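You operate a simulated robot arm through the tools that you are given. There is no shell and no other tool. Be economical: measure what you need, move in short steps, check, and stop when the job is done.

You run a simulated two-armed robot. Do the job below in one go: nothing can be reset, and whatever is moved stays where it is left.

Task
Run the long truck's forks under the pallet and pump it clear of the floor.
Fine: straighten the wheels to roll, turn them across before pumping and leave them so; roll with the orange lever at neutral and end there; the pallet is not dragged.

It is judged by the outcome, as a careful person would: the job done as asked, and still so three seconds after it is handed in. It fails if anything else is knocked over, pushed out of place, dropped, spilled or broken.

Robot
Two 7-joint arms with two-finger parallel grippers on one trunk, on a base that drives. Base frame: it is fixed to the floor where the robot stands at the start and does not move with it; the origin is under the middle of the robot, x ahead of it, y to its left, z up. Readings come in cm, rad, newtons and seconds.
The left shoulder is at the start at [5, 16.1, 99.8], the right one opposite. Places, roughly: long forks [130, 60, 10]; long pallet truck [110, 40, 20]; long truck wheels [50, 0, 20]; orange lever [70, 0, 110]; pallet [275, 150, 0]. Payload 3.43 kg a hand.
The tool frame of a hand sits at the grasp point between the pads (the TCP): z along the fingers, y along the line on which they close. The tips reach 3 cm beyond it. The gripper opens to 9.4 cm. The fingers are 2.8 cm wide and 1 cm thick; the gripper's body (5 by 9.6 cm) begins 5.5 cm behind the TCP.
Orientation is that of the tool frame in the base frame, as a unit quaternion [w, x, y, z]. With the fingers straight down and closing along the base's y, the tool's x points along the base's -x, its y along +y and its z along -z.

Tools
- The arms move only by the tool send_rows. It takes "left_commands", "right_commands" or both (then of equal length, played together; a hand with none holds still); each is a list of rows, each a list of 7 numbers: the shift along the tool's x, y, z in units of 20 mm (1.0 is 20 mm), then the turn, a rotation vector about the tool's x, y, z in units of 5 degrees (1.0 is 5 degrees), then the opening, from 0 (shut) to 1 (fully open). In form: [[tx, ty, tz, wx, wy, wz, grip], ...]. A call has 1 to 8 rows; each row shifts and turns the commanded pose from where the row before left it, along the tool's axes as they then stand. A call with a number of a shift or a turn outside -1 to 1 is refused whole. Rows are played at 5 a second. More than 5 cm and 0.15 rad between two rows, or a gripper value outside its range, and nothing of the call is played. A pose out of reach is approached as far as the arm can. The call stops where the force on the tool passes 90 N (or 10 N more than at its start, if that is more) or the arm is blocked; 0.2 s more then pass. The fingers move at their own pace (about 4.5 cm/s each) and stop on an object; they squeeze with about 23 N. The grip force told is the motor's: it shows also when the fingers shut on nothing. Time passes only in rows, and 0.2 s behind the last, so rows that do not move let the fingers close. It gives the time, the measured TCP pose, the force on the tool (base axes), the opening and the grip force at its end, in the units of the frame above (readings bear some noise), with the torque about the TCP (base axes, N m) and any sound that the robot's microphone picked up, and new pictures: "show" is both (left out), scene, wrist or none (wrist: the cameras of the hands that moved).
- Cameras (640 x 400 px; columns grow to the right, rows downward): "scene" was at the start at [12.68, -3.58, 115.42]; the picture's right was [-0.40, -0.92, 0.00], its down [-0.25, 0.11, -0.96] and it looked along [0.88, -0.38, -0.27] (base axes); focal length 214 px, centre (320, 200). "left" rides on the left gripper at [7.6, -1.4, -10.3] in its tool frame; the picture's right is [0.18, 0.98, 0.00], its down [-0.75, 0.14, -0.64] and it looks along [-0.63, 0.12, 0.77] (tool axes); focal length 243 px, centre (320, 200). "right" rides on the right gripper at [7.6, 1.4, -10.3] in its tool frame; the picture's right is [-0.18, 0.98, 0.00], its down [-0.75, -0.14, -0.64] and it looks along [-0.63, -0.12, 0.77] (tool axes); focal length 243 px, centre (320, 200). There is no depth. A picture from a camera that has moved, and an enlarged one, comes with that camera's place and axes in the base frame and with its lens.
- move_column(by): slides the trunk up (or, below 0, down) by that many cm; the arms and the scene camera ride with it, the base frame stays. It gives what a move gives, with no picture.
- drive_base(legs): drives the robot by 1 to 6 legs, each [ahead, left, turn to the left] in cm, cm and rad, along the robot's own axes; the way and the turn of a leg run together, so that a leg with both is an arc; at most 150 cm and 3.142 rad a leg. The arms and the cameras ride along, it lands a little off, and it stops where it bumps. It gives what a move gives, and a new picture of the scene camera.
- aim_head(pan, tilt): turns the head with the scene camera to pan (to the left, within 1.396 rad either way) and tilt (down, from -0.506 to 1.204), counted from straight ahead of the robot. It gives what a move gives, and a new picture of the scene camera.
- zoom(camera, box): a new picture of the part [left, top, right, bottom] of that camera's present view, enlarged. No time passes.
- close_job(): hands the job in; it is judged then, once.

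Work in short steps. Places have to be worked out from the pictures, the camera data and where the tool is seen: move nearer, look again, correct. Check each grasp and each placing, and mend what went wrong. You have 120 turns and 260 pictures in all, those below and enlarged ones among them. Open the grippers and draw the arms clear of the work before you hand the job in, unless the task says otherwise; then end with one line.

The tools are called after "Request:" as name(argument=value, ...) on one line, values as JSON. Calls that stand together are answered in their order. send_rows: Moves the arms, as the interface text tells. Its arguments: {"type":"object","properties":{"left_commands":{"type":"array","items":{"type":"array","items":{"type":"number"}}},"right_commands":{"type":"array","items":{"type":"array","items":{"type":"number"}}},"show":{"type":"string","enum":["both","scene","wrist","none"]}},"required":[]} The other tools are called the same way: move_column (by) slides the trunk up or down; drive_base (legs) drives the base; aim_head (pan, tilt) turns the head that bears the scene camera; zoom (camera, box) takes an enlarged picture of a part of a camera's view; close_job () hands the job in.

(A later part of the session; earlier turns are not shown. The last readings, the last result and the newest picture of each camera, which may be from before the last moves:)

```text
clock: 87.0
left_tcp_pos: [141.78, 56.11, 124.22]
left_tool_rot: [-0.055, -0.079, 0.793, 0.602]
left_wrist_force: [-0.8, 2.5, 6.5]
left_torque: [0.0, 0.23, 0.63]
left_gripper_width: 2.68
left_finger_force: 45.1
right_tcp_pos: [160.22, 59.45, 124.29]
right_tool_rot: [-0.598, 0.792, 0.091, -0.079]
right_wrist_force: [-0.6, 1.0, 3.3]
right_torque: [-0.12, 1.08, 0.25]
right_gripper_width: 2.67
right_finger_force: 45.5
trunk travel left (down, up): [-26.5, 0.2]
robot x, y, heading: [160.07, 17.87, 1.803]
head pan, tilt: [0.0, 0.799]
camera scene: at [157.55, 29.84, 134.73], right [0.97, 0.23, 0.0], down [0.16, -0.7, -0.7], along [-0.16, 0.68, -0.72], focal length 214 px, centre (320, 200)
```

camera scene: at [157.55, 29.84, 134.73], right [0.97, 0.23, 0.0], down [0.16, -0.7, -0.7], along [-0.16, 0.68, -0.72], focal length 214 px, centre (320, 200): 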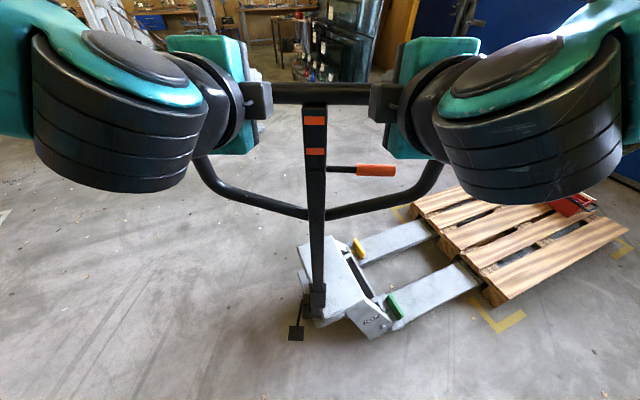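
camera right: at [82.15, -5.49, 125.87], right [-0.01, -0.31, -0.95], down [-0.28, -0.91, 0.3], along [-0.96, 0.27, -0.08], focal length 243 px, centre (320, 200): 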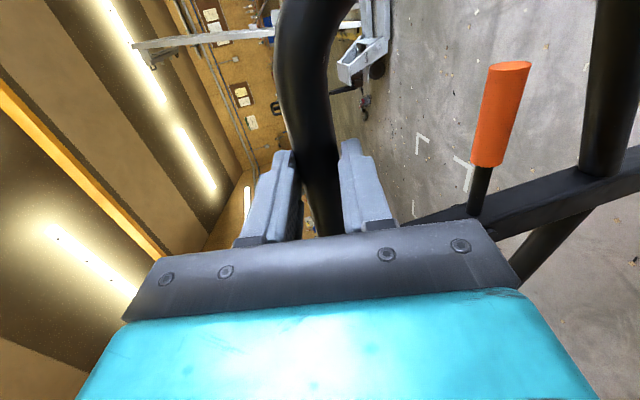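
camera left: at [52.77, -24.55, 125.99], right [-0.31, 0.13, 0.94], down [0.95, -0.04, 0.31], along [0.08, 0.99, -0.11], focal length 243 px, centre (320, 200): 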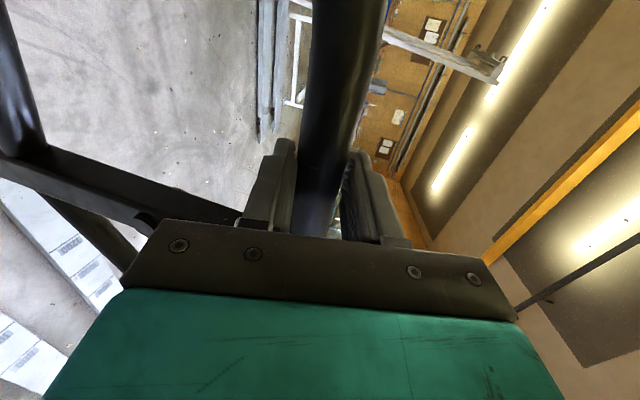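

Request:
drive_base(legs=[[0, -21.2, 0.39]])

Request:
aim_head(pan=0.0, tilt=0.5)

Request:
zoom(camera="scene", box=[240, 280, 440, 400])

```text
clock: 89.5
left_tcp_pos: [147.98, 54.98, 124.14]
left_tool_rot: [-0.17, -0.228, 0.764, 0.579]
left_wrist_force: [0.2, 21.3, -4.7]
left_torque: [0.22, -0.44, -0.09]
left_gripper_width: 2.69
left_finger_force: 45.0
right_tcp_pos: [163.7, 65.27, 124.23]
right_tool_rot: [-0.572, 0.759, 0.241, -0.195]
right_wrist_force: [18.1, -3.4, 11.7]
right_torque: [-0.1, 0.42, -0.15]
right_gripper_width: 2.67
right_finger_force: 45.0
trunk travel left (down, up): [-26.5, 0.2]
robot x, y, heading: [179.06, 26.49, 2.184]
head pan, tilt: [0.0, 0.799]
camera scene: at [172.54, 36.68, 134.73], right [0.82, 0.58, 0.0], down [0.41, -0.59, -0.7], along [-0.4, 0.57, -0.72], focal length 214 px, centre (320, 200)
```

scene: 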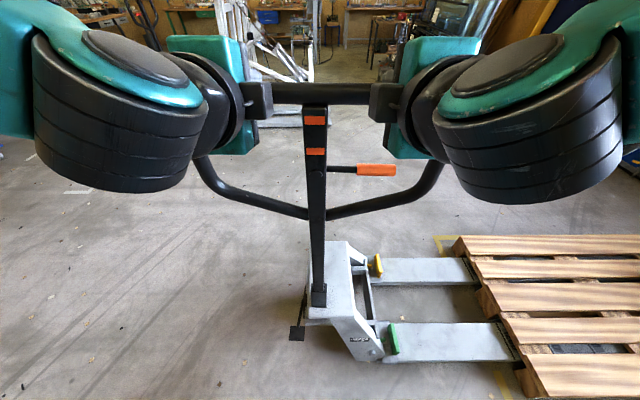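

```text
clock: 90.3
left_tcp_pos: [147.89, 55.08, 124.18]
left_tool_rot: [-0.168, -0.228, 0.763, 0.58]
left_wrist_force: [-1.1, 17.7, -2.4]
left_torque: [0.38, -0.1, -0.44]
left_gripper_width: 2.67
left_finger_force: 44.8
right_tcp_pos: [163.66, 65.27, 124.17]
right_tool_rot: [-0.573, 0.759, 0.24, -0.194]
right_wrist_force: [12.4, -3.0, 2.6]
right_torque: [-0.31, 0.51, -0.55]
right_gripper_width: 2.69
right_finger_force: 44.9
trunk travel left (down, up): [-26.5, 0.2]
robot x, y, heading: [178.83, 26.58, 2.19]
head pan, tilt: [0.0, 0.499]
camera scene: at [171.85, 37.51, 137.32], right [0.82, 0.58, 0.0], down [0.28, -0.39, -0.88], along [-0.51, 0.72, -0.48], focal length 214 px, centre (320, 200)
```

scene: 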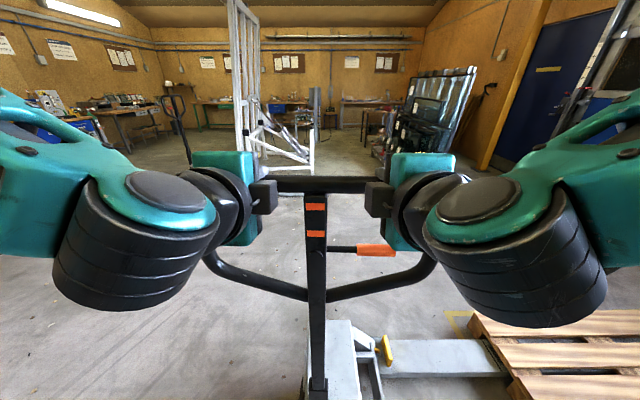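

```text
3.20 times, centred on (340, 340) of scene
camera zoom: at [171.85, 37.51, 137.32], right [0.82, 0.58, 0.0], down [0.28, -0.39, -0.88], along [-0.51, 0.72, -0.48], focal length 686 px, centre (256, -248)
```

zoom: 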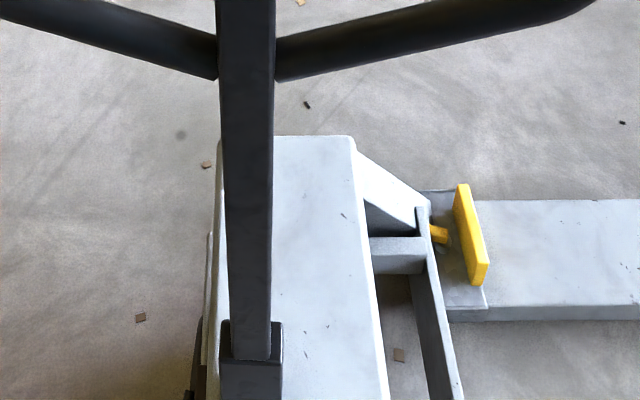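

The wheels stand across and the hands are relaxed. Now the lever: its knob is directly below my right hand (≈11.6 cm lower). I release the right hand and back it off 8 cm.

Request:
send_rows(right_commands=[[0, 0, 0, 0, 0, 0, 1], [0, 0, 0, 0, 0, 0, 1], [0, 0, 0, 0, 0, 0, 1], [0, 0, 0, 0, 0, 0, 1], [0, 0.26, -0.966, 0, 0, 0, 1], [0, 0.26, -0.966, 0, 0, 0, 1], [0, 0.26, -0.966, 0, 0, 0, 1], [0, 0.26, -0.966, 0, 0, 0, 1]], show="none")

Request:
send_rows(right_commands=[[0, 0.966, 0.26, 0, 0, 0, 1], [0, 0.966, 0.26, 0, 0, 0, 1], [0, 0.966, 0.26, 0, 0, 0, 1], [0, 0.966, 0.26, 0, 0, 0, 1], [0, 0.966, 0.26, 0, 0, 0, 1], [0, 0.77, 0.2, 0, 0, 0, 1], [0, -0.26, 0.966, 0, 0, 0, 1]], show="both")

```text
clock: 92.1
left_tcp_pos: [147.88, 54.96, 124.28]
left_tool_rot: [-0.169, -0.229, 0.763, 0.58]
left_wrist_force: [7.4, 10.4, 4.8]
left_torque: [0.1, -0.11, -1.17]
left_gripper_width: 2.66
left_finger_force: 45.4
right_tcp_pos: [162.8, 59.41, 126.04]
right_tool_rot: [-0.573, 0.759, 0.239, -0.193]
right_wrist_force: [0.2, 0.0, 1.2]
right_torque: [0.01, 0.06, -0.01]
right_gripper_width: 9.41
right_finger_force: 0.0
right hand out of reach, approached as far as the arm can: row 5, 6, 7, 8
trunk travel left (down, up): [-26.5, 0.2]
robot x, y, heading: [179.12, 26.6, 2.19]
head pan, tilt: [0.0, 0.499]
```

```text
clock: 93.0
left_tcp_pos: [147.66, 55.11, 124.26]
left_tool_rot: [-0.17, -0.231, 0.763, 0.58]
left_wrist_force: [-1.9, 7.6, 15.2]
left_torque: [-0.08, 0.42, -1.25]
left_gripper_width: 2.69
left_finger_force: 44.5
right_tcp_pos: [161.21, 59.94, 121.15]
right_tool_rot: [-0.601, 0.739, 0.226, -0.205]
right_wrist_force: [5.6, 1.8, 19.9]
right_torque: [0.75, 0.36, -0.13]
right_gripper_width: 9.39
right_finger_force: 0.0
right hand out of reach, approached as far as the arm can: row 1, 2
trunk travel left (down, up): [-26.5, 0.2]
robot x, y, heading: [179.15, 26.09, 2.188]
head pan, tilt: [0.0, 0.499]
stopped in row 4 (right hand): the force on the tool passed its limit at 100 N (the readings are from after the stop); the commanded pose is now the measured one
camera scene: at [171.76, 37.44, 137.34], right [0.82, 0.58, 0.0], down [0.28, -0.39, -0.88], along [-0.51, 0.72, -0.48], focal length 214 px, centre (320, 200)
camera right: at [173.57, 55.78, 121.54], right [-0.07, -0.28, -0.96], down [-0.26, -0.92, 0.28], along [-0.96, 0.27, -0.01], focal length 243 px, centre (320, 200)
```

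scene: 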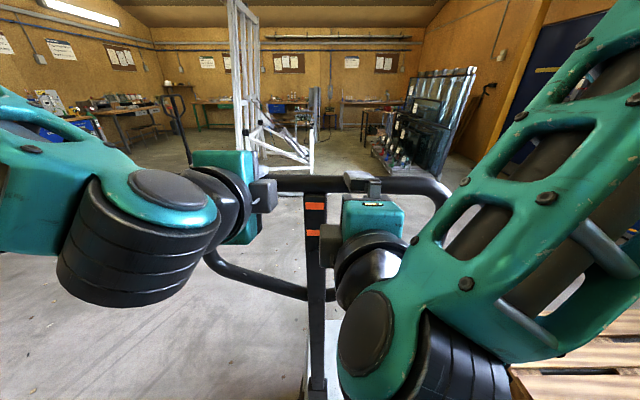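
right: 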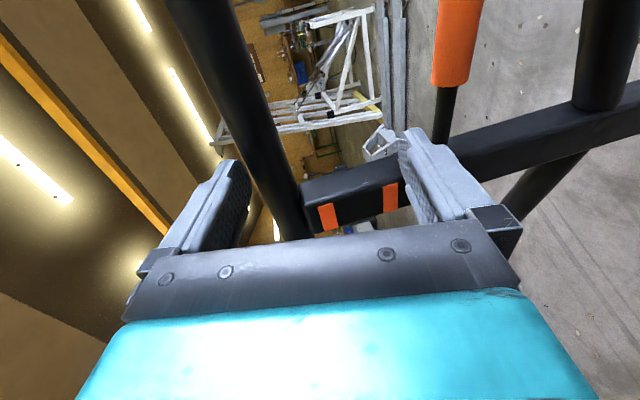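

The right hand couldn't retreat (too close) and its upper finger rests on the bar. I lift it 1.5 cm, open the left hand too, and back the whole robot off 15 cm for working room.

Request:
send_rows(right_commands=[[0, -0.7, 0, 0, 0, 0, 1], [0, -0.3, 0, 0, 0, 0, 1], [0, 0, 0, 0, 0, 0, 1], [0, 0, 0, 0, 0, 0, 1], [0, 0, 0, 0, 0, 0, 1]], left_commands=[[0, 0, 0, 0, 0, 0, 1], [0, 0, 0, 0, 0, 0, 1], [0, 0, 0, 0, 0, 0, 1], [0, 0, 0, 0, 0, 0, 1], [0, 0, 0, 0, 0, 0, 1]], show="wrist")

```text
clock: 94.2
left_tcp_pos: [147.62, 54.84, 123.72]
left_tool_rot: [-0.17, -0.234, 0.766, 0.574]
left_wrist_force: [-0.2, 0.0, -0.6]
left_torque: [0.03, 0.0, 0.0]
left_gripper_width: 9.4
left_finger_force: 0.0
right_tcp_pos: [161.02, 60.02, 122.96]
right_tool_rot: [-0.598, 0.741, 0.229, -0.203]
right_wrist_force: [-0.5, 0.0, 0.4]
right_torque: [-0.01, 0.02, 0.02]
right_gripper_width: 9.39
right_finger_force: 0.0
trunk travel left (down, up): [-26.5, 0.2]
robot x, y, heading: [179.39, 26.47, 2.188]
head pan, tilt: [0.0, 0.499]
camera right: at [173.4, 55.97, 123.35], right [-0.05, -0.29, -0.96], down [-0.26, -0.92, 0.29], along [-0.96, 0.26, -0.02], focal length 243 px, centre (320, 200)
camera left: at [146.77, 42.1, 125.31], right [-0.31, 0.13, 0.94], down [0.94, -0.07, 0.32], along [0.1, 0.99, -0.1], focal length 243 px, centre (320, 200)
```

right: 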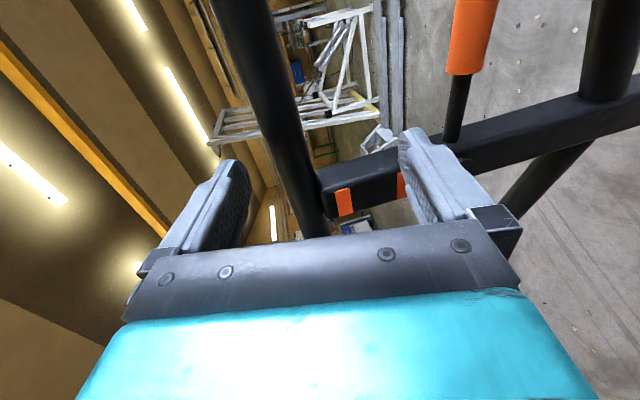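
left: 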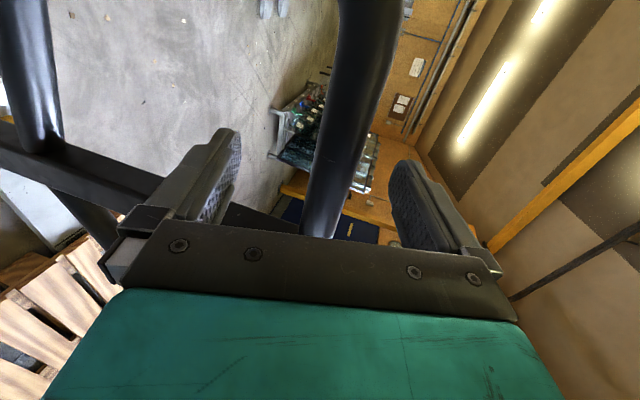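

Request:
drive_base(legs=[[-14, 0, 0]])

Request:
zoom(camera="scene", box=[230, 130, 430, 255])

```text
clock: 95.6
left_tcp_pos: [155.45, 43.28, 123.89]
left_tool_rot: [-0.17, -0.234, 0.766, 0.575]
left_wrist_force: [0.6, -0.3, 0.9]
left_torque: [0.01, 0.01, 0.01]
left_gripper_width: 9.38
left_finger_force: 0.0
right_tcp_pos: [169.05, 48.63, 122.96]
right_tool_rot: [-0.597, 0.741, 0.23, -0.204]
right_wrist_force: [0.1, -1.1, 1.2]
right_torque: [0.0, 0.0, 0.01]
right_gripper_width: 9.4
right_finger_force: 0.0
trunk travel left (down, up): [-26.5, 0.2]
robot x, y, heading: [187.21, 15.09, 2.188]
head pan, tilt: [0.0, 0.499]
camera scene: at [179.68, 25.95, 137.34], right [0.82, 0.58, 0.0], down [0.28, -0.39, -0.88], along [-0.51, 0.72, -0.48], focal length 214 px, centre (320, 200)
```

scene: 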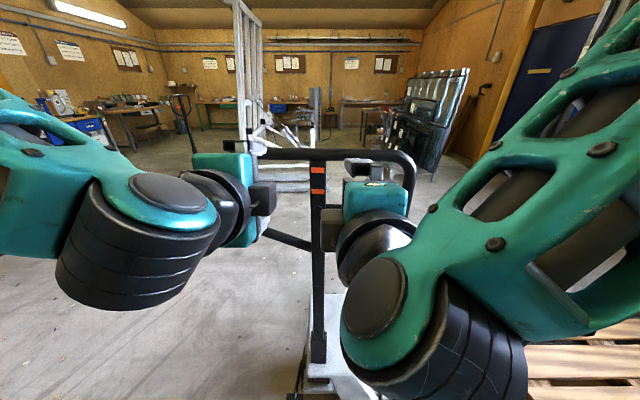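

```text
3.20 times, centred on (330, 192) of scene
camera zoom: at [179.68, 25.95, 137.34], right [0.82, 0.58, 0.0], down [0.28, -0.39, -0.88], along [-0.51, 0.72, -0.48], focal length 686 px, centre (288, 224)
```

zoom: 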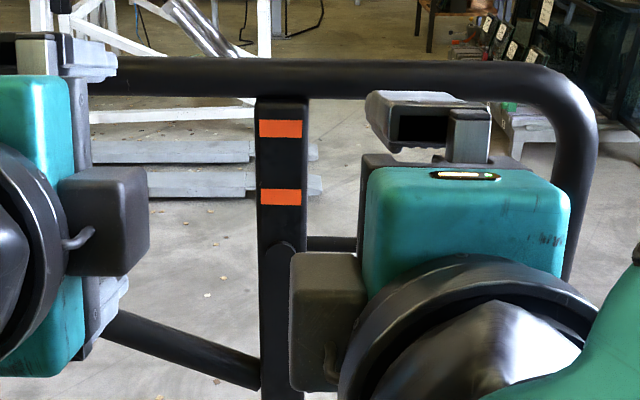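

Free of the handle. The knob is at ≈(54.8 ahead, 10 right, z 112.6) of me. I move the right hand right 5.4 and down 10.4 so it faces the knob.

Request:
send_rows(right_commands=[[0.45, 0.85, 0.18, 0, 0, 0, 1], [0.45, 0.85, 0.18, 0, 0, 0, 1], [0.45, 0.85, 0.18, 0, 0, 0, 1], [0.45, 0.85, 0.18, 0, 0, 0, 1], [0.45, 0.85, 0.18, 0, 0, 0, 1], [0.45, 0.85, 0.18, 0, 0, 0, 1]], show="both")

```text
clock: 97.0
left_tcp_pos: [155.46, 43.39, 123.95]
left_tool_rot: [-0.17, -0.234, 0.766, 0.575]
left_wrist_force: [0.0, 0.3, 1.1]
left_torque: [-0.01, 0.03, -0.01]
left_gripper_width: 9.4
left_finger_force: 0.0
right_tcp_pos: [171.09, 51.98, 112.18]
right_tool_rot: [-0.599, 0.741, 0.229, -0.202]
right_wrist_force: [-0.1, 1.1, 0.3]
right_torque: [-0.01, 0.03, -0.02]
right_gripper_width: 9.39
right_finger_force: 0.0
right hand out of reach, approached as far as the arm can: row 2, 3, 4
trunk travel left (down, up): [-26.5, 0.2]
robot x, y, heading: [186.85, 15.25, 2.187]
head pan, tilt: [0.0, 0.499]
camera scene: at [179.58, 25.94, 137.34], right [0.82, 0.58, 0.0], down [0.28, -0.39, -0.88], along [-0.51, 0.72, -0.48], focal length 214 px, centre (320, 200)
camera right: at [183.5, 47.84, 112.69], right [-0.05, -0.28, -0.96], down [-0.26, -0.92, 0.29], along [-0.96, 0.26, -0.02], focal length 243 px, centre (320, 200)
```

scene: 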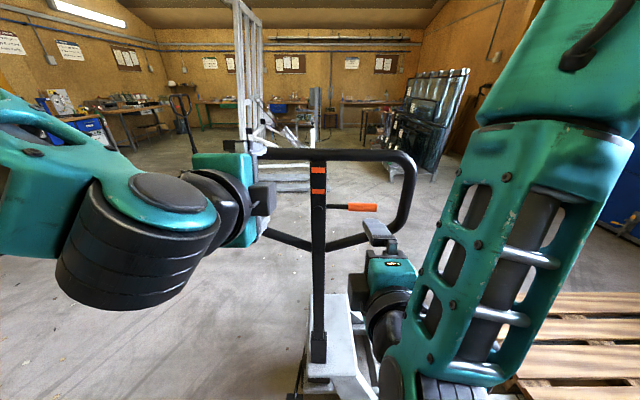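
right: 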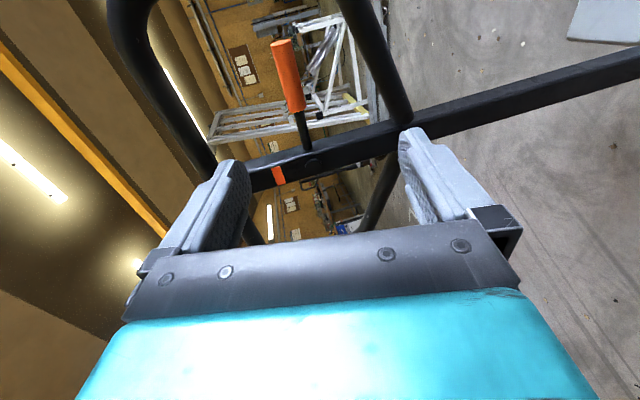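

The elbow dropped nicely and the hand faces the knob, ~16 cm short. Advancing 14 cm.

Request:
send_rows(right_commands=[[0.09, -0.24, 0.96, 0, 0, 0, 1], [0.09, -0.24, 0.96, 0, 0, 0, 1], [0.09, -0.24, 0.96, 0, 0, 0, 1], [0.09, -0.24, 0.96, 0, 0, 0, 1], [0.09, -0.24, 0.96, 0, 0, 0, 1], [0.09, -0.24, 0.96, 0, 0, 0, 1], [0.09, -0.24, 0.96, 0, 0, 0, 1]], show="both")

```text
clock: 98.6
left_tcp_pos: [155.51, 43.61, 123.71]
left_tool_rot: [-0.17, -0.234, 0.766, 0.574]
left_wrist_force: [-0.3, -0.2, -0.1]
left_torque: [-0.02, 0.03, 0.0]
left_gripper_width: 9.41
left_finger_force: 0.1
right_tcp_pos: [164.28, 64.07, 112.76]
right_tool_rot: [-0.598, 0.741, 0.23, -0.203]
right_wrist_force: [-0.1, -0.9, 0.3]
right_torque: [0.01, 0.0, 0.05]
right_gripper_width: 9.38
right_finger_force: 0.0
trunk travel left (down, up): [-26.5, 0.2]
robot x, y, heading: [187.16, 14.87, 2.187]
head pan, tilt: [0.0, 0.499]
camera scene: at [179.62, 26.05, 137.32], right [0.82, 0.58, 0.0], down [0.28, -0.39, -0.88], along [-0.51, 0.72, -0.48], focal length 214 px, centre (320, 200)
camera right: at [176.64, 60.05, 113.2], right [-0.05, -0.29, -0.96], down [-0.26, -0.92, 0.29], along [-0.97, 0.26, -0.02], focal length 243 px, centre (320, 200)
```

scene: 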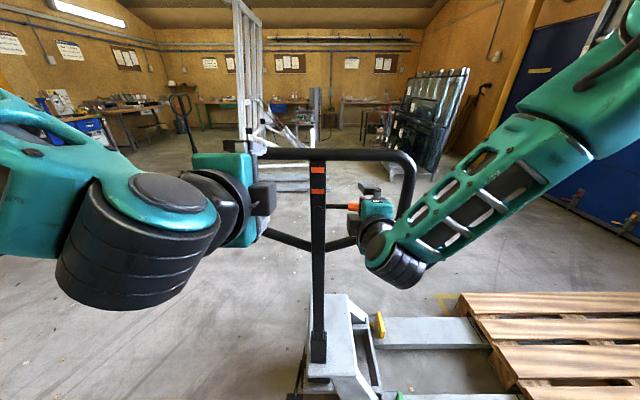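
right: 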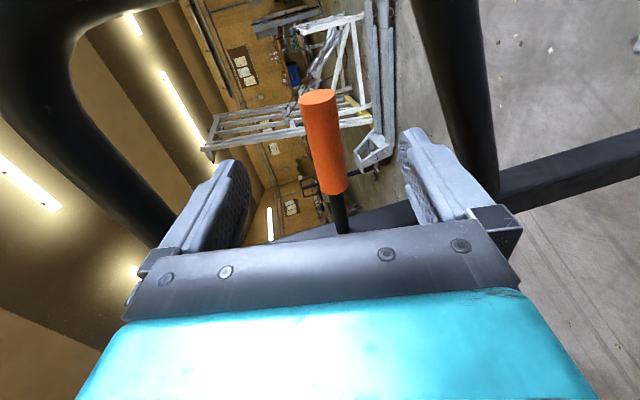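

The knob is between the fingers. Advance 1.5 cm and close on it.

Request:
send_rows(right_commands=[[0.2, -0.12, 0.7, 0, 0, 0, 1], [0, 0, 0, 0, 0, 0, 0], [0, 0, 0, 0, 0, 0, 0], [0, 0, 0, 0, 0, 0, 0], [0, 0, 0, 0, 0, 0, 0], [0, 0, 0, 0, 0, 0, 0]], show="both")

```text
clock: 100.0
left_tcp_pos: [155.46, 43.52, 123.83]
left_tool_rot: [-0.17, -0.234, 0.766, 0.574]
left_wrist_force: [-0.8, -0.6, -0.3]
left_torque: [0.02, 0.0, 0.0]
left_gripper_width: 9.42
left_finger_force: 0.1
right_tcp_pos: [163.88, 65.36, 112.42]
right_tool_rot: [-0.595, 0.742, 0.232, -0.202]
right_wrist_force: [1.9, -1.8, -7.0]
right_torque: [0.19, -0.58, 0.52]
right_gripper_width: 2.13
right_finger_force: 31.1
trunk travel left (down, up): [-26.5, 0.2]
robot x, y, heading: [186.71, 15.09, 2.189]
head pan, tilt: [0.0, 0.499]
camera scene: at [179.62, 26.06, 137.31], right [0.82, 0.58, 0.0], down [0.28, -0.39, -0.88], along [-0.51, 0.72, -0.48], focal length 214 px, centre (320, 200)
camera right: at [176.23, 61.34, 112.98], right [-0.05, -0.29, -0.96], down [-0.26, -0.92, 0.29], along [-0.97, 0.26, -0.03], focal length 243 px, centre (320, 200)
```

scene: 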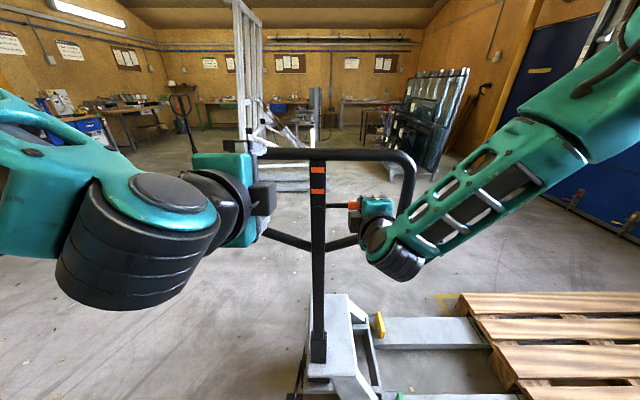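
right: 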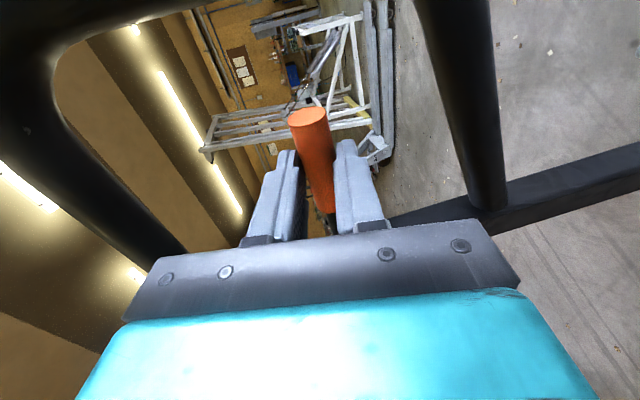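

Knob gripped at neutral z≈112.4. I press it down 3 cm, watching the force.

Request:
send_rows(right_commands=[[0, 0.49, 0.1, 0, 0, 0, 0], [0, 0.49, 0.1, 0, 0, 0, 0], [0, 0.49, 0.1, 0, 0, 0, 0]], show="both")

```text
clock: 100.8
left_tcp_pos: [155.61, 43.42, 123.91]
left_tool_rot: [-0.171, -0.234, 0.765, 0.575]
left_wrist_force: [-0.1, 1.7, 0.4]
left_torque: [0.01, -0.01, -0.01]
left_gripper_width: 9.42
left_finger_force: 0.0
right_tcp_pos: [163.66, 65.16, 110.24]
right_tool_rot: [-0.6, 0.74, 0.224, -0.204]
right_wrist_force: [3.9, 4.2, 17.3]
right_torque: [-0.56, 1.91, 0.08]
right_gripper_width: 2.43
right_finger_force: 45.2
trunk travel left (down, up): [-26.5, 0.2]
robot x, y, heading: [187.06, 15.28, 2.188]
head pan, tilt: [0.0, 0.499]
camera scene: at [179.8, 25.93, 137.37], right [0.82, 0.58, 0.0], down [0.28, -0.39, -0.88], along [-0.51, 0.72, -0.48], focal length 214 px, centre (320, 200)
camera right: at [175.99, 61.05, 110.56], right [-0.06, -0.28, -0.96], down [-0.26, -0.92, 0.29], along [-0.96, 0.27, -0.02], focal length 243 px, centre (320, 200)
```

scene: 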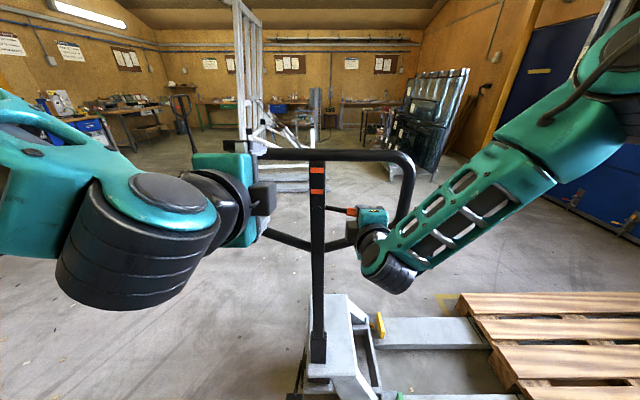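
right: 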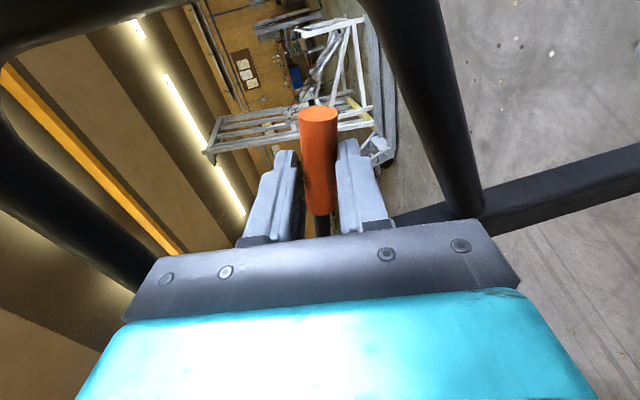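

It moved ~2.2 cm with moderate resistance and no stop felt. Down another 2 cm.

Request:
send_rows(right_commands=[[0, 0.49, 0.1, 0, 0, 0, 0], [0, 0.49, 0.1, 0, 0, 0, 0]], show="none")

Request:
zoom(camera="scene", box=[280, 140, 420, 260])

```text
clock: 101.4
left_tcp_pos: [155.77, 43.46, 123.89]
left_tool_rot: [-0.171, -0.233, 0.765, 0.575]
left_wrist_force: [0.6, 0.5, 0.5]
left_torque: [0.04, -0.01, 0.01]
left_gripper_width: 9.41
left_finger_force: 0.1
right_tcp_pos: [163.26, 64.53, 108.33]
right_tool_rot: [-0.6, 0.742, 0.224, -0.201]
right_wrist_force: [12.3, 4.8, 17.4]
right_torque: [-0.88, 2.12, -0.7]
right_gripper_width: 3.03
right_finger_force: 45.4
right hand out of reach, approached as far as the arm can: row 1, 2
trunk travel left (down, up): [-26.5, 0.2]
robot x, y, heading: [186.9, 14.92, 2.186]
head pan, tilt: [0.0, 0.499]
```

```text
3.33 times, centred on (350, 200) of scene
camera zoom: at [179.92, 25.96, 137.36], right [0.82, 0.58, 0.0], down [0.27, -0.39, -0.88], along [-0.51, 0.72, -0.48], focal length 715 px, centre (220, 200)
```

zoom: 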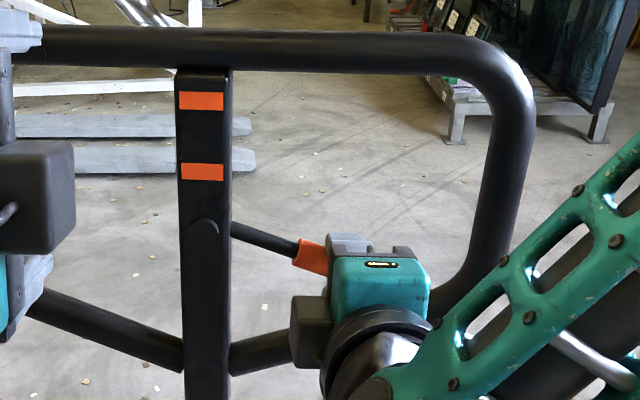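

The lever is now ~22° down. I open the hand to see whether it stays there.

Request:
send_rows(right_commands=[[0, 0, 0, 0, 0, 0, 1], [0, 0, 0, 0, 0, 0, 1], [0, 0, 0, 0, 0, 0, 1], [0, 0.2, -1, 0, 0, 0, 1], [0, 0.2, -1, 0, 0, 0, 1], [0, 0.2, -1, 0, 0, 0, 1], [0, 0.2, -1, 0, 0, 0, 1]], show="scene")

Request:
zoom(camera="scene", box=[280, 140, 420, 260])

```text
clock: 103.0
left_tcp_pos: [155.39, 43.29, 123.93]
left_tool_rot: [-0.171, -0.234, 0.765, 0.575]
left_wrist_force: [0.0, -0.1, 0.2]
left_torque: [0.0, 0.0, 0.0]
left_gripper_width: 9.41
left_finger_force: 0.1
right_tcp_pos: [167.69, 57.57, 108.5]
right_tool_rot: [-0.6, 0.738, 0.23, -0.204]
right_wrist_force: [-5.2, -2.3, 23.4]
right_torque: [0.42, 0.37, 0.16]
right_gripper_width: 8.04
right_finger_force: 0.1
trunk travel left (down, up): [-26.5, 0.2]
robot x, y, heading: [187.18, 14.98, 2.185]
head pan, tilt: [0.0, 0.499]
camera scene: at [179.68, 25.77, 137.36], right [0.82, 0.58, 0.0], down [0.28, -0.39, -0.88], along [-0.51, 0.72, -0.48], focal length 214 px, centre (320, 200)
```

scene: 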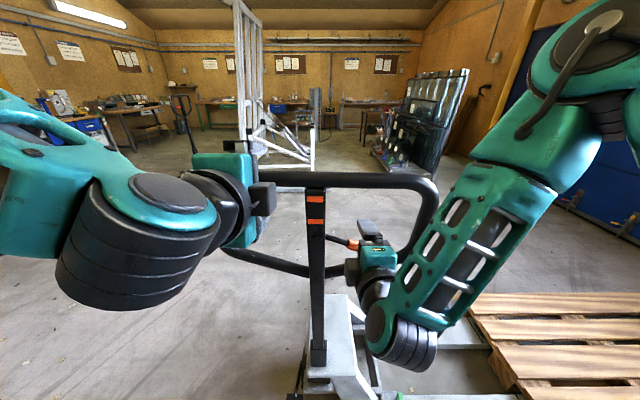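

```text
3.33 times, centred on (350, 200) of scene
camera zoom: at [179.68, 25.77, 137.36], right [0.82, 0.58, 0.0], down [0.28, -0.39, -0.88], along [-0.51, 0.72, -0.48], focal length 715 px, centre (220, 200)
```

zoom: 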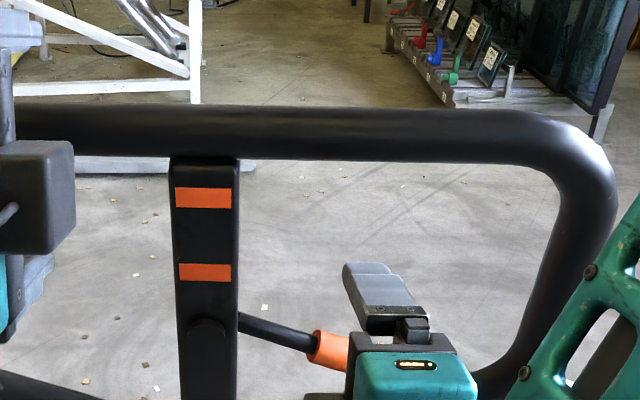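

The hand dragged the loop: its lower finger opened against the loop's lower bar. I narrow the opening to free it.

Request:
send_rows(right_commands=[[0, 0, 0, 0, 0, 0, 0.55], [0, 0, 0, 0, 0, 0, 0.55], [0, 0, 0, 0, 0, 0, 0.55]], show="both")

```text
clock: 103.8
left_tcp_pos: [155.5, 43.58, 123.79]
left_tool_rot: [-0.17, -0.233, 0.766, 0.574]
left_wrist_force: [0.5, -0.7, -0.1]
left_torque: [-0.01, -0.05, 0.0]
left_gripper_width: 9.43
left_finger_force: 0.1
right_tcp_pos: [167.73, 57.7, 108.16]
right_tool_rot: [-0.596, 0.742, 0.23, -0.203]
right_wrist_force: [0.5, 0.2, -0.9]
right_torque: [0.01, 0.0, -0.01]
right_gripper_width: 5.17
right_finger_force: 0.1
trunk travel left (down, up): [-26.5, 0.2]
robot x, y, heading: [186.91, 15.39, 2.185]
head pan, tilt: [0.0, 0.499]
camera scene: at [179.65, 26.02, 137.33], right [0.82, 0.58, 0.0], down [0.28, -0.39, -0.88], along [-0.51, 0.72, -0.48], focal length 214 px, centre (320, 200)
camera right: at [180.08, 53.65, 108.78], right [-0.05, -0.29, -0.96], down [-0.26, -0.92, 0.29], along [-0.97, 0.26, -0.03], focal length 243 px, centre (320, 200)
```

scene: 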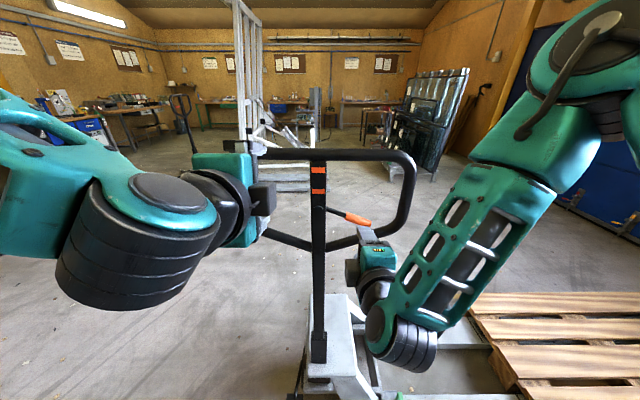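
right: 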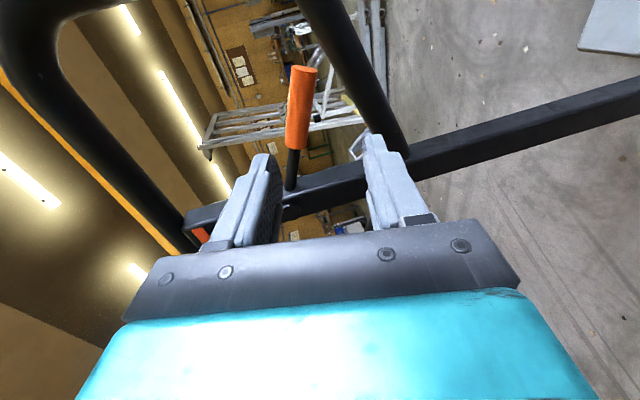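

The tiller sprang back upright and the lever stays down — good. Now set both hands level at the bar again (left forward, right up) without moving the base, to see the reach.

Request:
send_rows(right_commands=[[0.05, -1, 0, 0, 0, 0, 0.55], [0.05, -1, 0, 0, 0, 0, 0.55], [0.05, -1, 0, 0, 0, 0, 0.55], [0.05, -1, 0, 0, 0, 0, 0.6], [0.05, -1, 0, 0, 0, 0, 0.8], [0.05, -1, 0, 0, 0, 0, 1], [0.05, -1, 0, 0, 0, 0, 1], [0.05, -1, 0, 0, 0, 0, 1]], left_commands=[[0, 0.26, 0.966, 0, 0, 0, 1], [0, 0.26, 0.966, 0, 0, 0, 1], [0, 0.26, 0.966, 0, 0, 0, 1], [0, 0.26, 0.966, 0, 0, 0, 1], [0, 0, 0, 0, 0, 0, 1], [0, 0, 0, 0, 0, 0, 1], [0, 0, 0, 0, 0, 0, 1], [0, 0, 0, 0, 0, 0, 1]], show="both")

Request:
zoom(camera="scene", box=[270, 140, 430, 260])

```text
clock: 105.6
left_tcp_pos: [150.84, 50.05, 123.66]
left_tool_rot: [-0.17, -0.234, 0.766, 0.574]
left_wrist_force: [-0.1, 1.0, 0.0]
left_torque: [0.0, -0.01, 0.01]
left_gripper_width: 9.37
left_finger_force: 0.2
right_tcp_pos: [166.59, 61.11, 123.94]
right_tool_rot: [-0.597, 0.741, 0.23, -0.203]
right_wrist_force: [0.2, 0.3, -0.4]
right_torque: [-0.02, 0.02, -0.01]
right_gripper_width: 9.41
right_finger_force: 0.1
trunk travel left (down, up): [-26.5, 0.2]
robot x, y, heading: [186.85, 15.46, 2.188]
head pan, tilt: [0.0, 0.499]
camera scene: at [179.65, 26.02, 137.33], right [0.82, 0.58, 0.0], down [0.28, -0.39, -0.88], along [-0.51, 0.72, -0.48], focal length 214 px, centre (320, 200)
camera right: at [178.99, 57.12, 124.39], right [-0.05, -0.29, -0.96], down [-0.26, -0.92, 0.29], along [-0.97, 0.26, -0.02], focal length 243 px, centre (320, 200)
camera left: at [150.2, 37.42, 125.05], right [-0.31, 0.12, 0.94], down [0.94, -0.06, 0.32], along [0.1, 0.99, -0.1], focal length 243 px, centre (320, 200)
```

scene: 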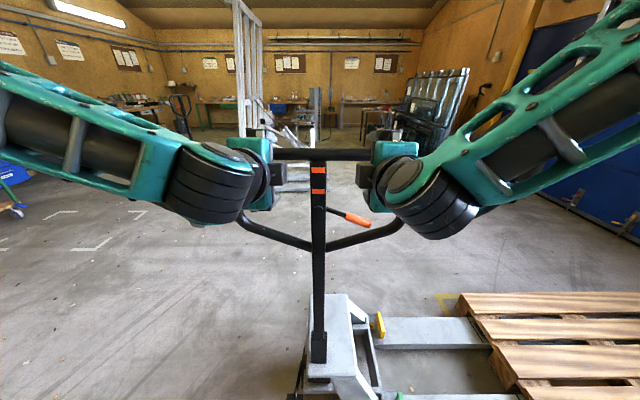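
right: 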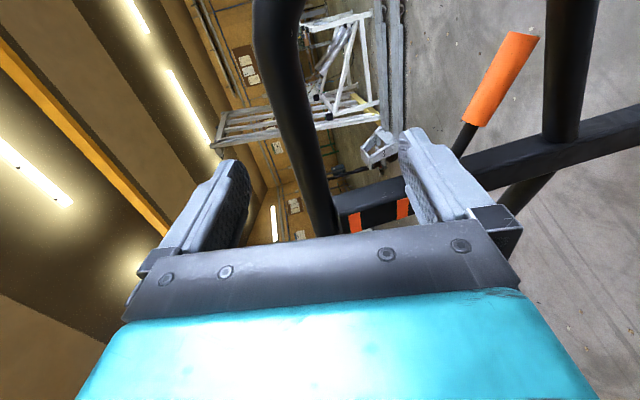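
left: 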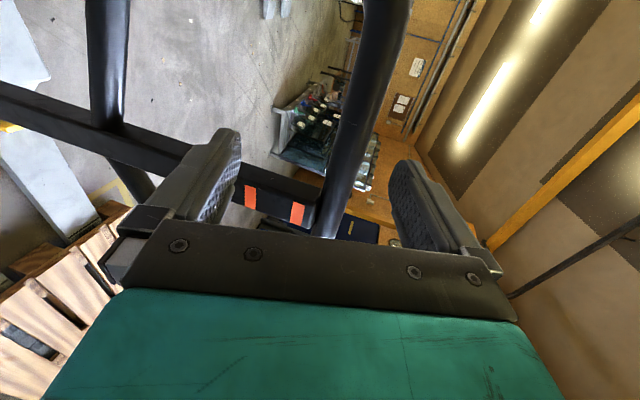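

```text
3.33 times, centred on (350, 200) of scene
camera zoom: at [179.65, 26.02, 137.33], right [0.82, 0.58, 0.0], down [0.28, -0.39, -0.88], along [-0.51, 0.72, -0.48], focal length 715 px, centre (220, 200)
```

zoom: 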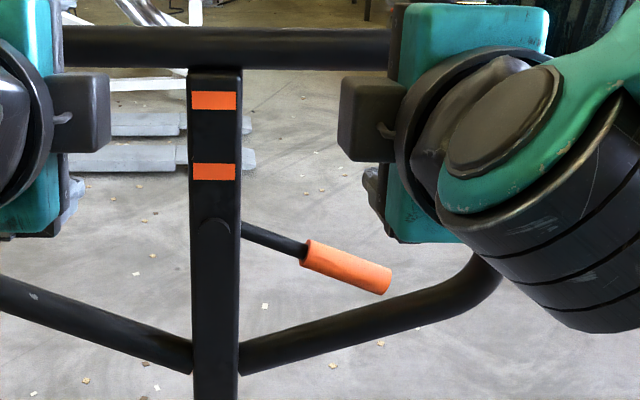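

Lever clearly rests in the down position. Both hands reach; I advance 5.4 cm and close on the bar.

Request:
send_rows(right_commands=[[0, -0.19, 0.88, 0, 0, 0, 1], [0, -0.19, 0.88, 0, 0, 0, 1], [0, -0.19, 0.88, 0, 0, 0, 1], [0, 0, 0, 0, 0, 0, 0], [0, 0, 0, 0, 0, 0, 0], [0, 0, 0, 0, 0, 0, 0], [0, 0, 0, 0, 0, 0, 0], [0, 0, 0, 0, 0, 0, 0]], left_commands=[[0, 0.33, 0.87, 0, 0, 0, 1], [0, 0.33, 0.87, 0, 0, 0, 1], [0, 0.33, 0.87, 0, 0, 0, 1], [0, 0, 0, 0, 0, 0, 0], [0, 0, 0, 0, 0, 0, 0], [0, 0, 0, 0, 0, 0, 0], [0, 0, 0, 0, 0, 0, 0], [0, 0, 0, 0, 0, 0, 0]], show="wrist")

```text
clock: 107.4
left_tcp_pos: [148.04, 54.74, 124.61]
left_tool_rot: [-0.171, -0.234, 0.763, 0.578]
left_wrist_force: [-4.4, 6.4, 15.9]
left_torque: [0.34, 0.74, 0.13]
left_gripper_width: 2.68
left_finger_force: 36.1
right_tcp_pos: [163.6, 65.5, 124.28]
right_tool_rot: [-0.6, 0.739, 0.229, -0.204]
right_wrist_force: [1.0, -0.8, 14.8]
right_torque: [0.8, -0.19, -0.2]
right_gripper_width: 2.68
right_finger_force: 35.4
trunk travel left (down, up): [-26.5, 0.2]
robot x, y, heading: [187.12, 15.34, 2.189]
head pan, tilt: [0.0, 0.499]
camera right: at [176.04, 61.49, 124.71], right [-0.06, -0.28, -0.96], down [-0.26, -0.92, 0.28], along [-0.97, 0.26, -0.02], focal length 243 px, centre (320, 200)
camera left: at [147.34, 42.0, 125.99], right [-0.31, 0.12, 0.94], down [0.95, -0.07, 0.32], along [0.1, 0.99, -0.09], focal length 243 px, centre (320, 200)
```

right: 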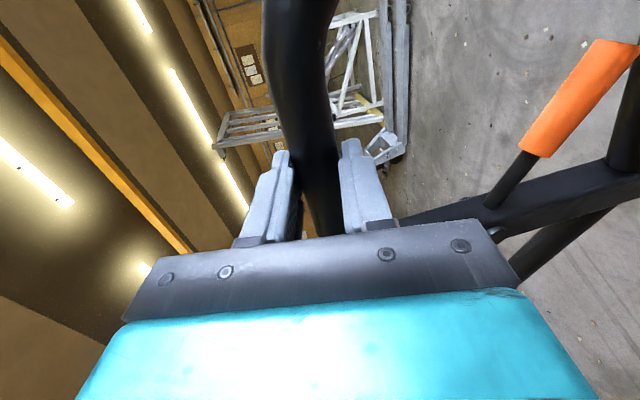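
left: 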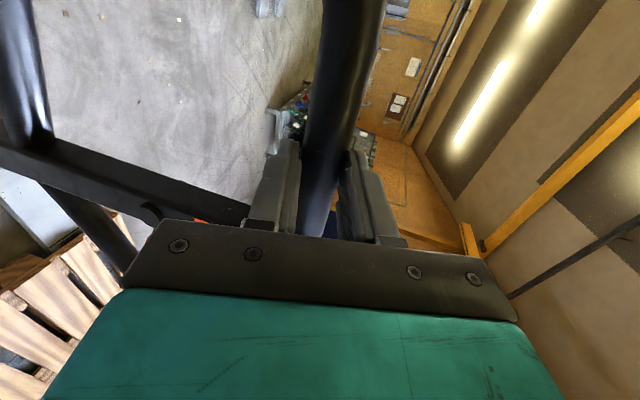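

Gripped. First part of the stroke: pull the bar back along its arc (~16 cm back, 1.7 cm down).

Request:
send_rows(right_commands=[[0, 0.257, -0.963, 0, 0, 0, 0], [0, 0.257, -0.963, 0, 0, 0, 0], [0, 0.257, -0.963, 0, 0, 0, 0], [0, 0.257, -0.963, 0, 0, 0, 0], [0, 0.359, -0.936, 0, 0, 0, 0], [0, 0.359, -0.936, 0, 0, 0, 0], [0, 0.359, -0.936, 0, 0, 0, 0], [0, 0.359, -0.936, 0, 0, 0, 0]], left_commands=[[0, -0.312, -0.947, 0, 0, 0, 0], [0, -0.312, -0.947, 0, 0, 0, 0], [0, -0.312, -0.947, 0, 0, 0, 0], [0, -0.312, -0.947, 0, 0, 0, 0], [0, -0.412, -0.914, 0, 0, 0, 0], [0, -0.412, -0.914, 0, 0, 0, 0], [0, -0.412, -0.914, 0, 0, 0, 0], [0, -0.412, -0.914, 0, 0, 0, 0]], show="scene")

```text
clock: 109.2
left_tcp_pos: [156.69, 42.66, 123.37]
left_tool_rot: [-0.177, -0.239, 0.762, 0.576]
left_wrist_force: [-25.2, -23.9, 22.5]
left_torque: [0.37, 0.47, 0.89]
left_gripper_width: 2.69
left_finger_force: 45.4
left hand out of reach, approached as far as the arm can: row 8
right_tcp_pos: [170.73, 53.22, 122.97]
right_tool_rot: [-0.605, 0.739, 0.221, -0.198]
right_wrist_force: [28.9, 20.1, 28.9]
right_torque: [1.12, -0.73, -0.56]
right_gripper_width: 2.71
right_finger_force: 44.6
right hand out of reach, approached as far as the arm can: row 7, 8
trunk travel left (down, up): [-26.5, 0.2]
robot x, y, heading: [186.95, 15.09, 2.187]
head pan, tilt: [0.0, 0.499]
camera scene: at [179.85, 25.59, 137.39], right [0.82, 0.58, 0.0], down [0.27, -0.39, -0.88], along [-0.51, 0.72, -0.47], focal length 214 px, centre (320, 200)
```

scene: 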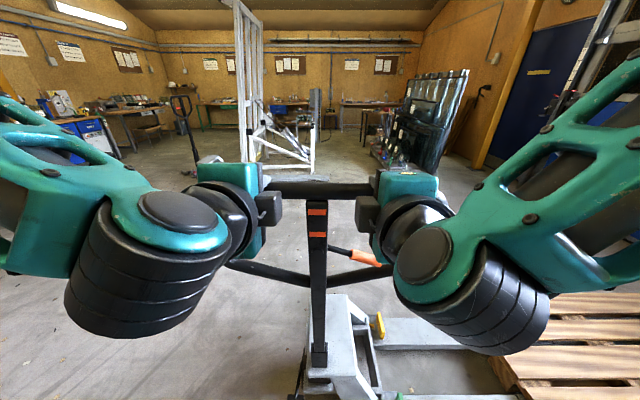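

The tiller came ~11° with moderate force. Since the hands are near their limit, I relieve them a bit (up 0.7 cm, spread 0.5 cm) and pump with the base: 13 cm forward/back strokes.

Request:
send_rows(right_commands=[[0.25, -0.35, 0, 0, 0, 0, 0]], left_commands=[[0.25, 0.35, 0, 0, 0, 0, 0]], show="none")

Request:
drive_base(legs=[[12, 0, 0], [-13, 0, 0]])

```text
clock: 109.6
left_tcp_pos: [156.3, 43.32, 123.42]
left_tool_rot: [-0.171, -0.233, 0.768, 0.572]
left_wrist_force: [-3.7, -6.1, 3.2]
left_torque: [0.25, -0.03, 1.41]
left_gripper_width: 2.7
left_finger_force: 44.9
right_tcp_pos: [170.51, 53.67, 123.11]
right_tool_rot: [-0.596, 0.742, 0.232, -0.203]
right_wrist_force: [0.7, 8.7, 3.4]
right_torque: [1.11, -0.87, -1.02]
right_gripper_width: 2.69
right_finger_force: 45.0
trunk travel left (down, up): [-26.5, 0.2]
robot x, y, heading: [187.32, 14.92, 2.186]
head pan, tilt: [0.0, 0.499]
```

```text
clock: 111.7
left_tcp_pos: [156.75, 42.42, 123.26]
left_tool_rot: [-0.168, -0.234, 0.769, 0.57]
left_wrist_force: [7.8, 2.1, -11.7]
left_torque: [-0.21, -0.24, 0.21]
left_gripper_width: 2.67
left_finger_force: 44.8
right_tcp_pos: [170.81, 52.82, 123.05]
right_tool_rot: [-0.593, 0.744, 0.232, -0.202]
right_wrist_force: [-18.9, -0.8, -11.9]
right_torque: [0.21, -0.59, 1.1]
right_gripper_width: 2.68
right_finger_force: 45.1
trunk travel left (down, up): [-26.5, 0.2]
robot x, y, heading: [187.52, 14.04, 2.186]
head pan, tilt: [0.0, 0.499]
camera scene: at [180.02, 25.22, 137.23], right [0.82, 0.58, 0.0], down [0.28, -0.39, -0.88], along [-0.51, 0.72, -0.48], focal length 214 px, centre (320, 200)
```

scene: 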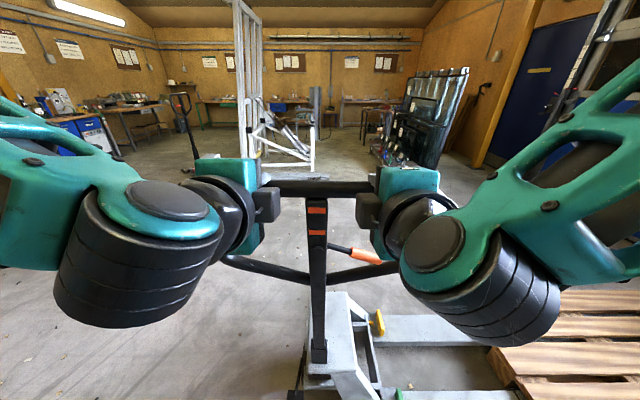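

Strokes work with small forces. I take a reference view of forks/pallet, then pump three strokes.

Request:
aim_head(pan=-0.45, tilt=0.75)

Request:
zoom(camera="scene", box=[180, 180, 400, 320])

Request:
drive_base(legs=[[13, 0, 0], [-13, 0, 0], [13, 0, 0], [-13, 0, 0], [13, 0, 0], [-13, 0, 0]])

Request:
zoom(camera="scene", box=[180, 180, 400, 320])

```text
clock: 112.6
left_tcp_pos: [156.84, 42.34, 123.21]
left_tool_rot: [-0.169, -0.233, 0.77, 0.569]
left_wrist_force: [1.3, -3.3, -7.2]
left_torque: [-0.22, -0.7, 0.47]
left_gripper_width: 2.68
left_finger_force: 45.0
right_tcp_pos: [170.93, 52.74, 122.88]
right_tool_rot: [-0.592, 0.744, 0.233, -0.202]
right_wrist_force: [-9.5, 6.2, -10.3]
right_torque: [0.14, -0.76, 0.62]
right_gripper_width: 2.68
right_finger_force: 45.3
trunk travel left (down, up): [-26.5, 0.2]
robot x, y, heading: [187.74, 14.44, 2.187]
head pan, tilt: [-0.45, 0.75]
camera scene: at [183.97, 25.96, 135.1], right [0.99, 0.17, 0.0], down [0.11, -0.67, -0.73], along [-0.12, 0.72, -0.68], focal length 214 px, centre (320, 200)
```

scene: 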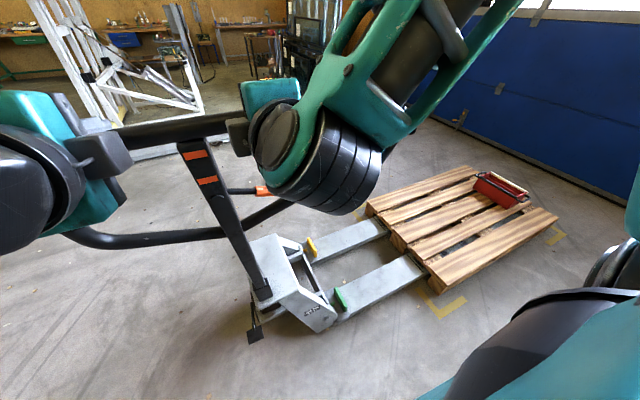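

```text
2.86 times, centred on (290, 250) of scene
camera zoom: at [183.97, 25.96, 135.1], right [0.99, 0.17, 0.0], down [0.11, -0.67, -0.73], along [-0.12, 0.72, -0.68], focal length 613 px, centre (406, 57)
```

zoom: 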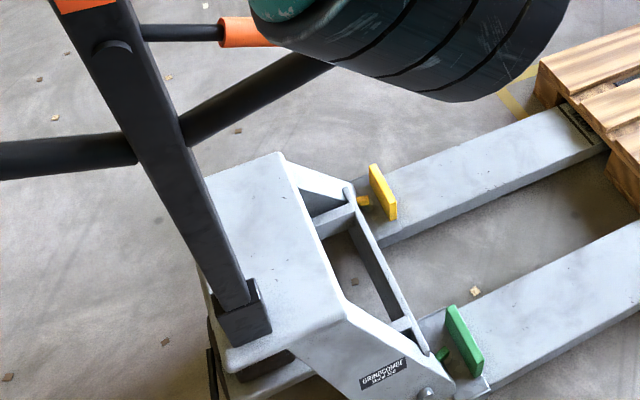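

```text
clock: 118.2
left_tcp_pos: [156.81, 42.74, 123.38]
left_tool_rot: [-0.167, -0.231, 0.77, 0.571]
left_wrist_force: [1.3, -1.5, 3.5]
left_torque: [0.61, -0.44, 0.24]
left_gripper_width: 2.66
left_finger_force: 45.3
right_tcp_pos: [170.92, 53.11, 122.99]
right_tool_rot: [-0.593, 0.744, 0.233, -0.201]
right_wrist_force: [-8.7, 2.5, 4.0]
right_torque: [0.7, -0.62, 0.72]
right_gripper_width: 2.68
right_finger_force: 44.5
trunk travel left (down, up): [-26.5, 0.2]
robot x, y, heading: [187.54, 14.67, 2.184]
head pan, tilt: [-0.45, 0.75]
camera scene: at [183.81, 26.21, 135.1], right [0.99, 0.16, 0.0], down [0.11, -0.67, -0.73], along [-0.12, 0.72, -0.68], focal length 214 px, centre (320, 200)
```

scene: 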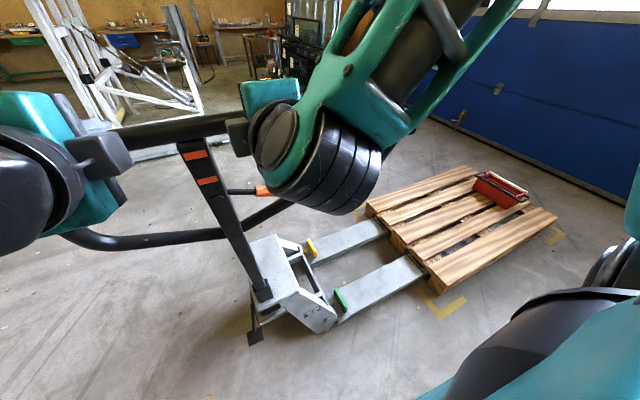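

```text
2.86 times, centred on (290, 250) of scene
camera zoom: at [183.81, 26.21, 135.1], right [0.99, 0.16, 0.0], down [0.11, -0.67, -0.73], along [-0.12, 0.72, -0.68], focal length 613 px, centre (406, 57)
```

zoom: 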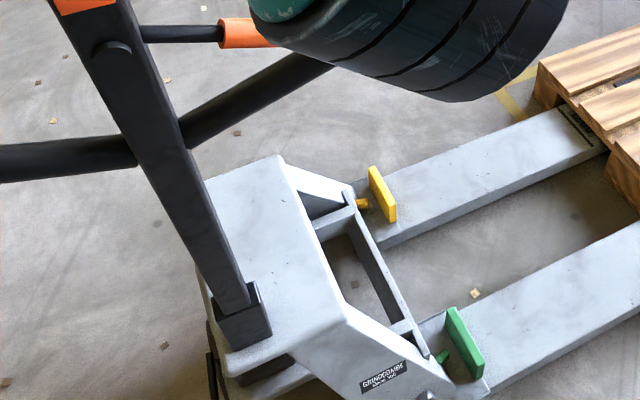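

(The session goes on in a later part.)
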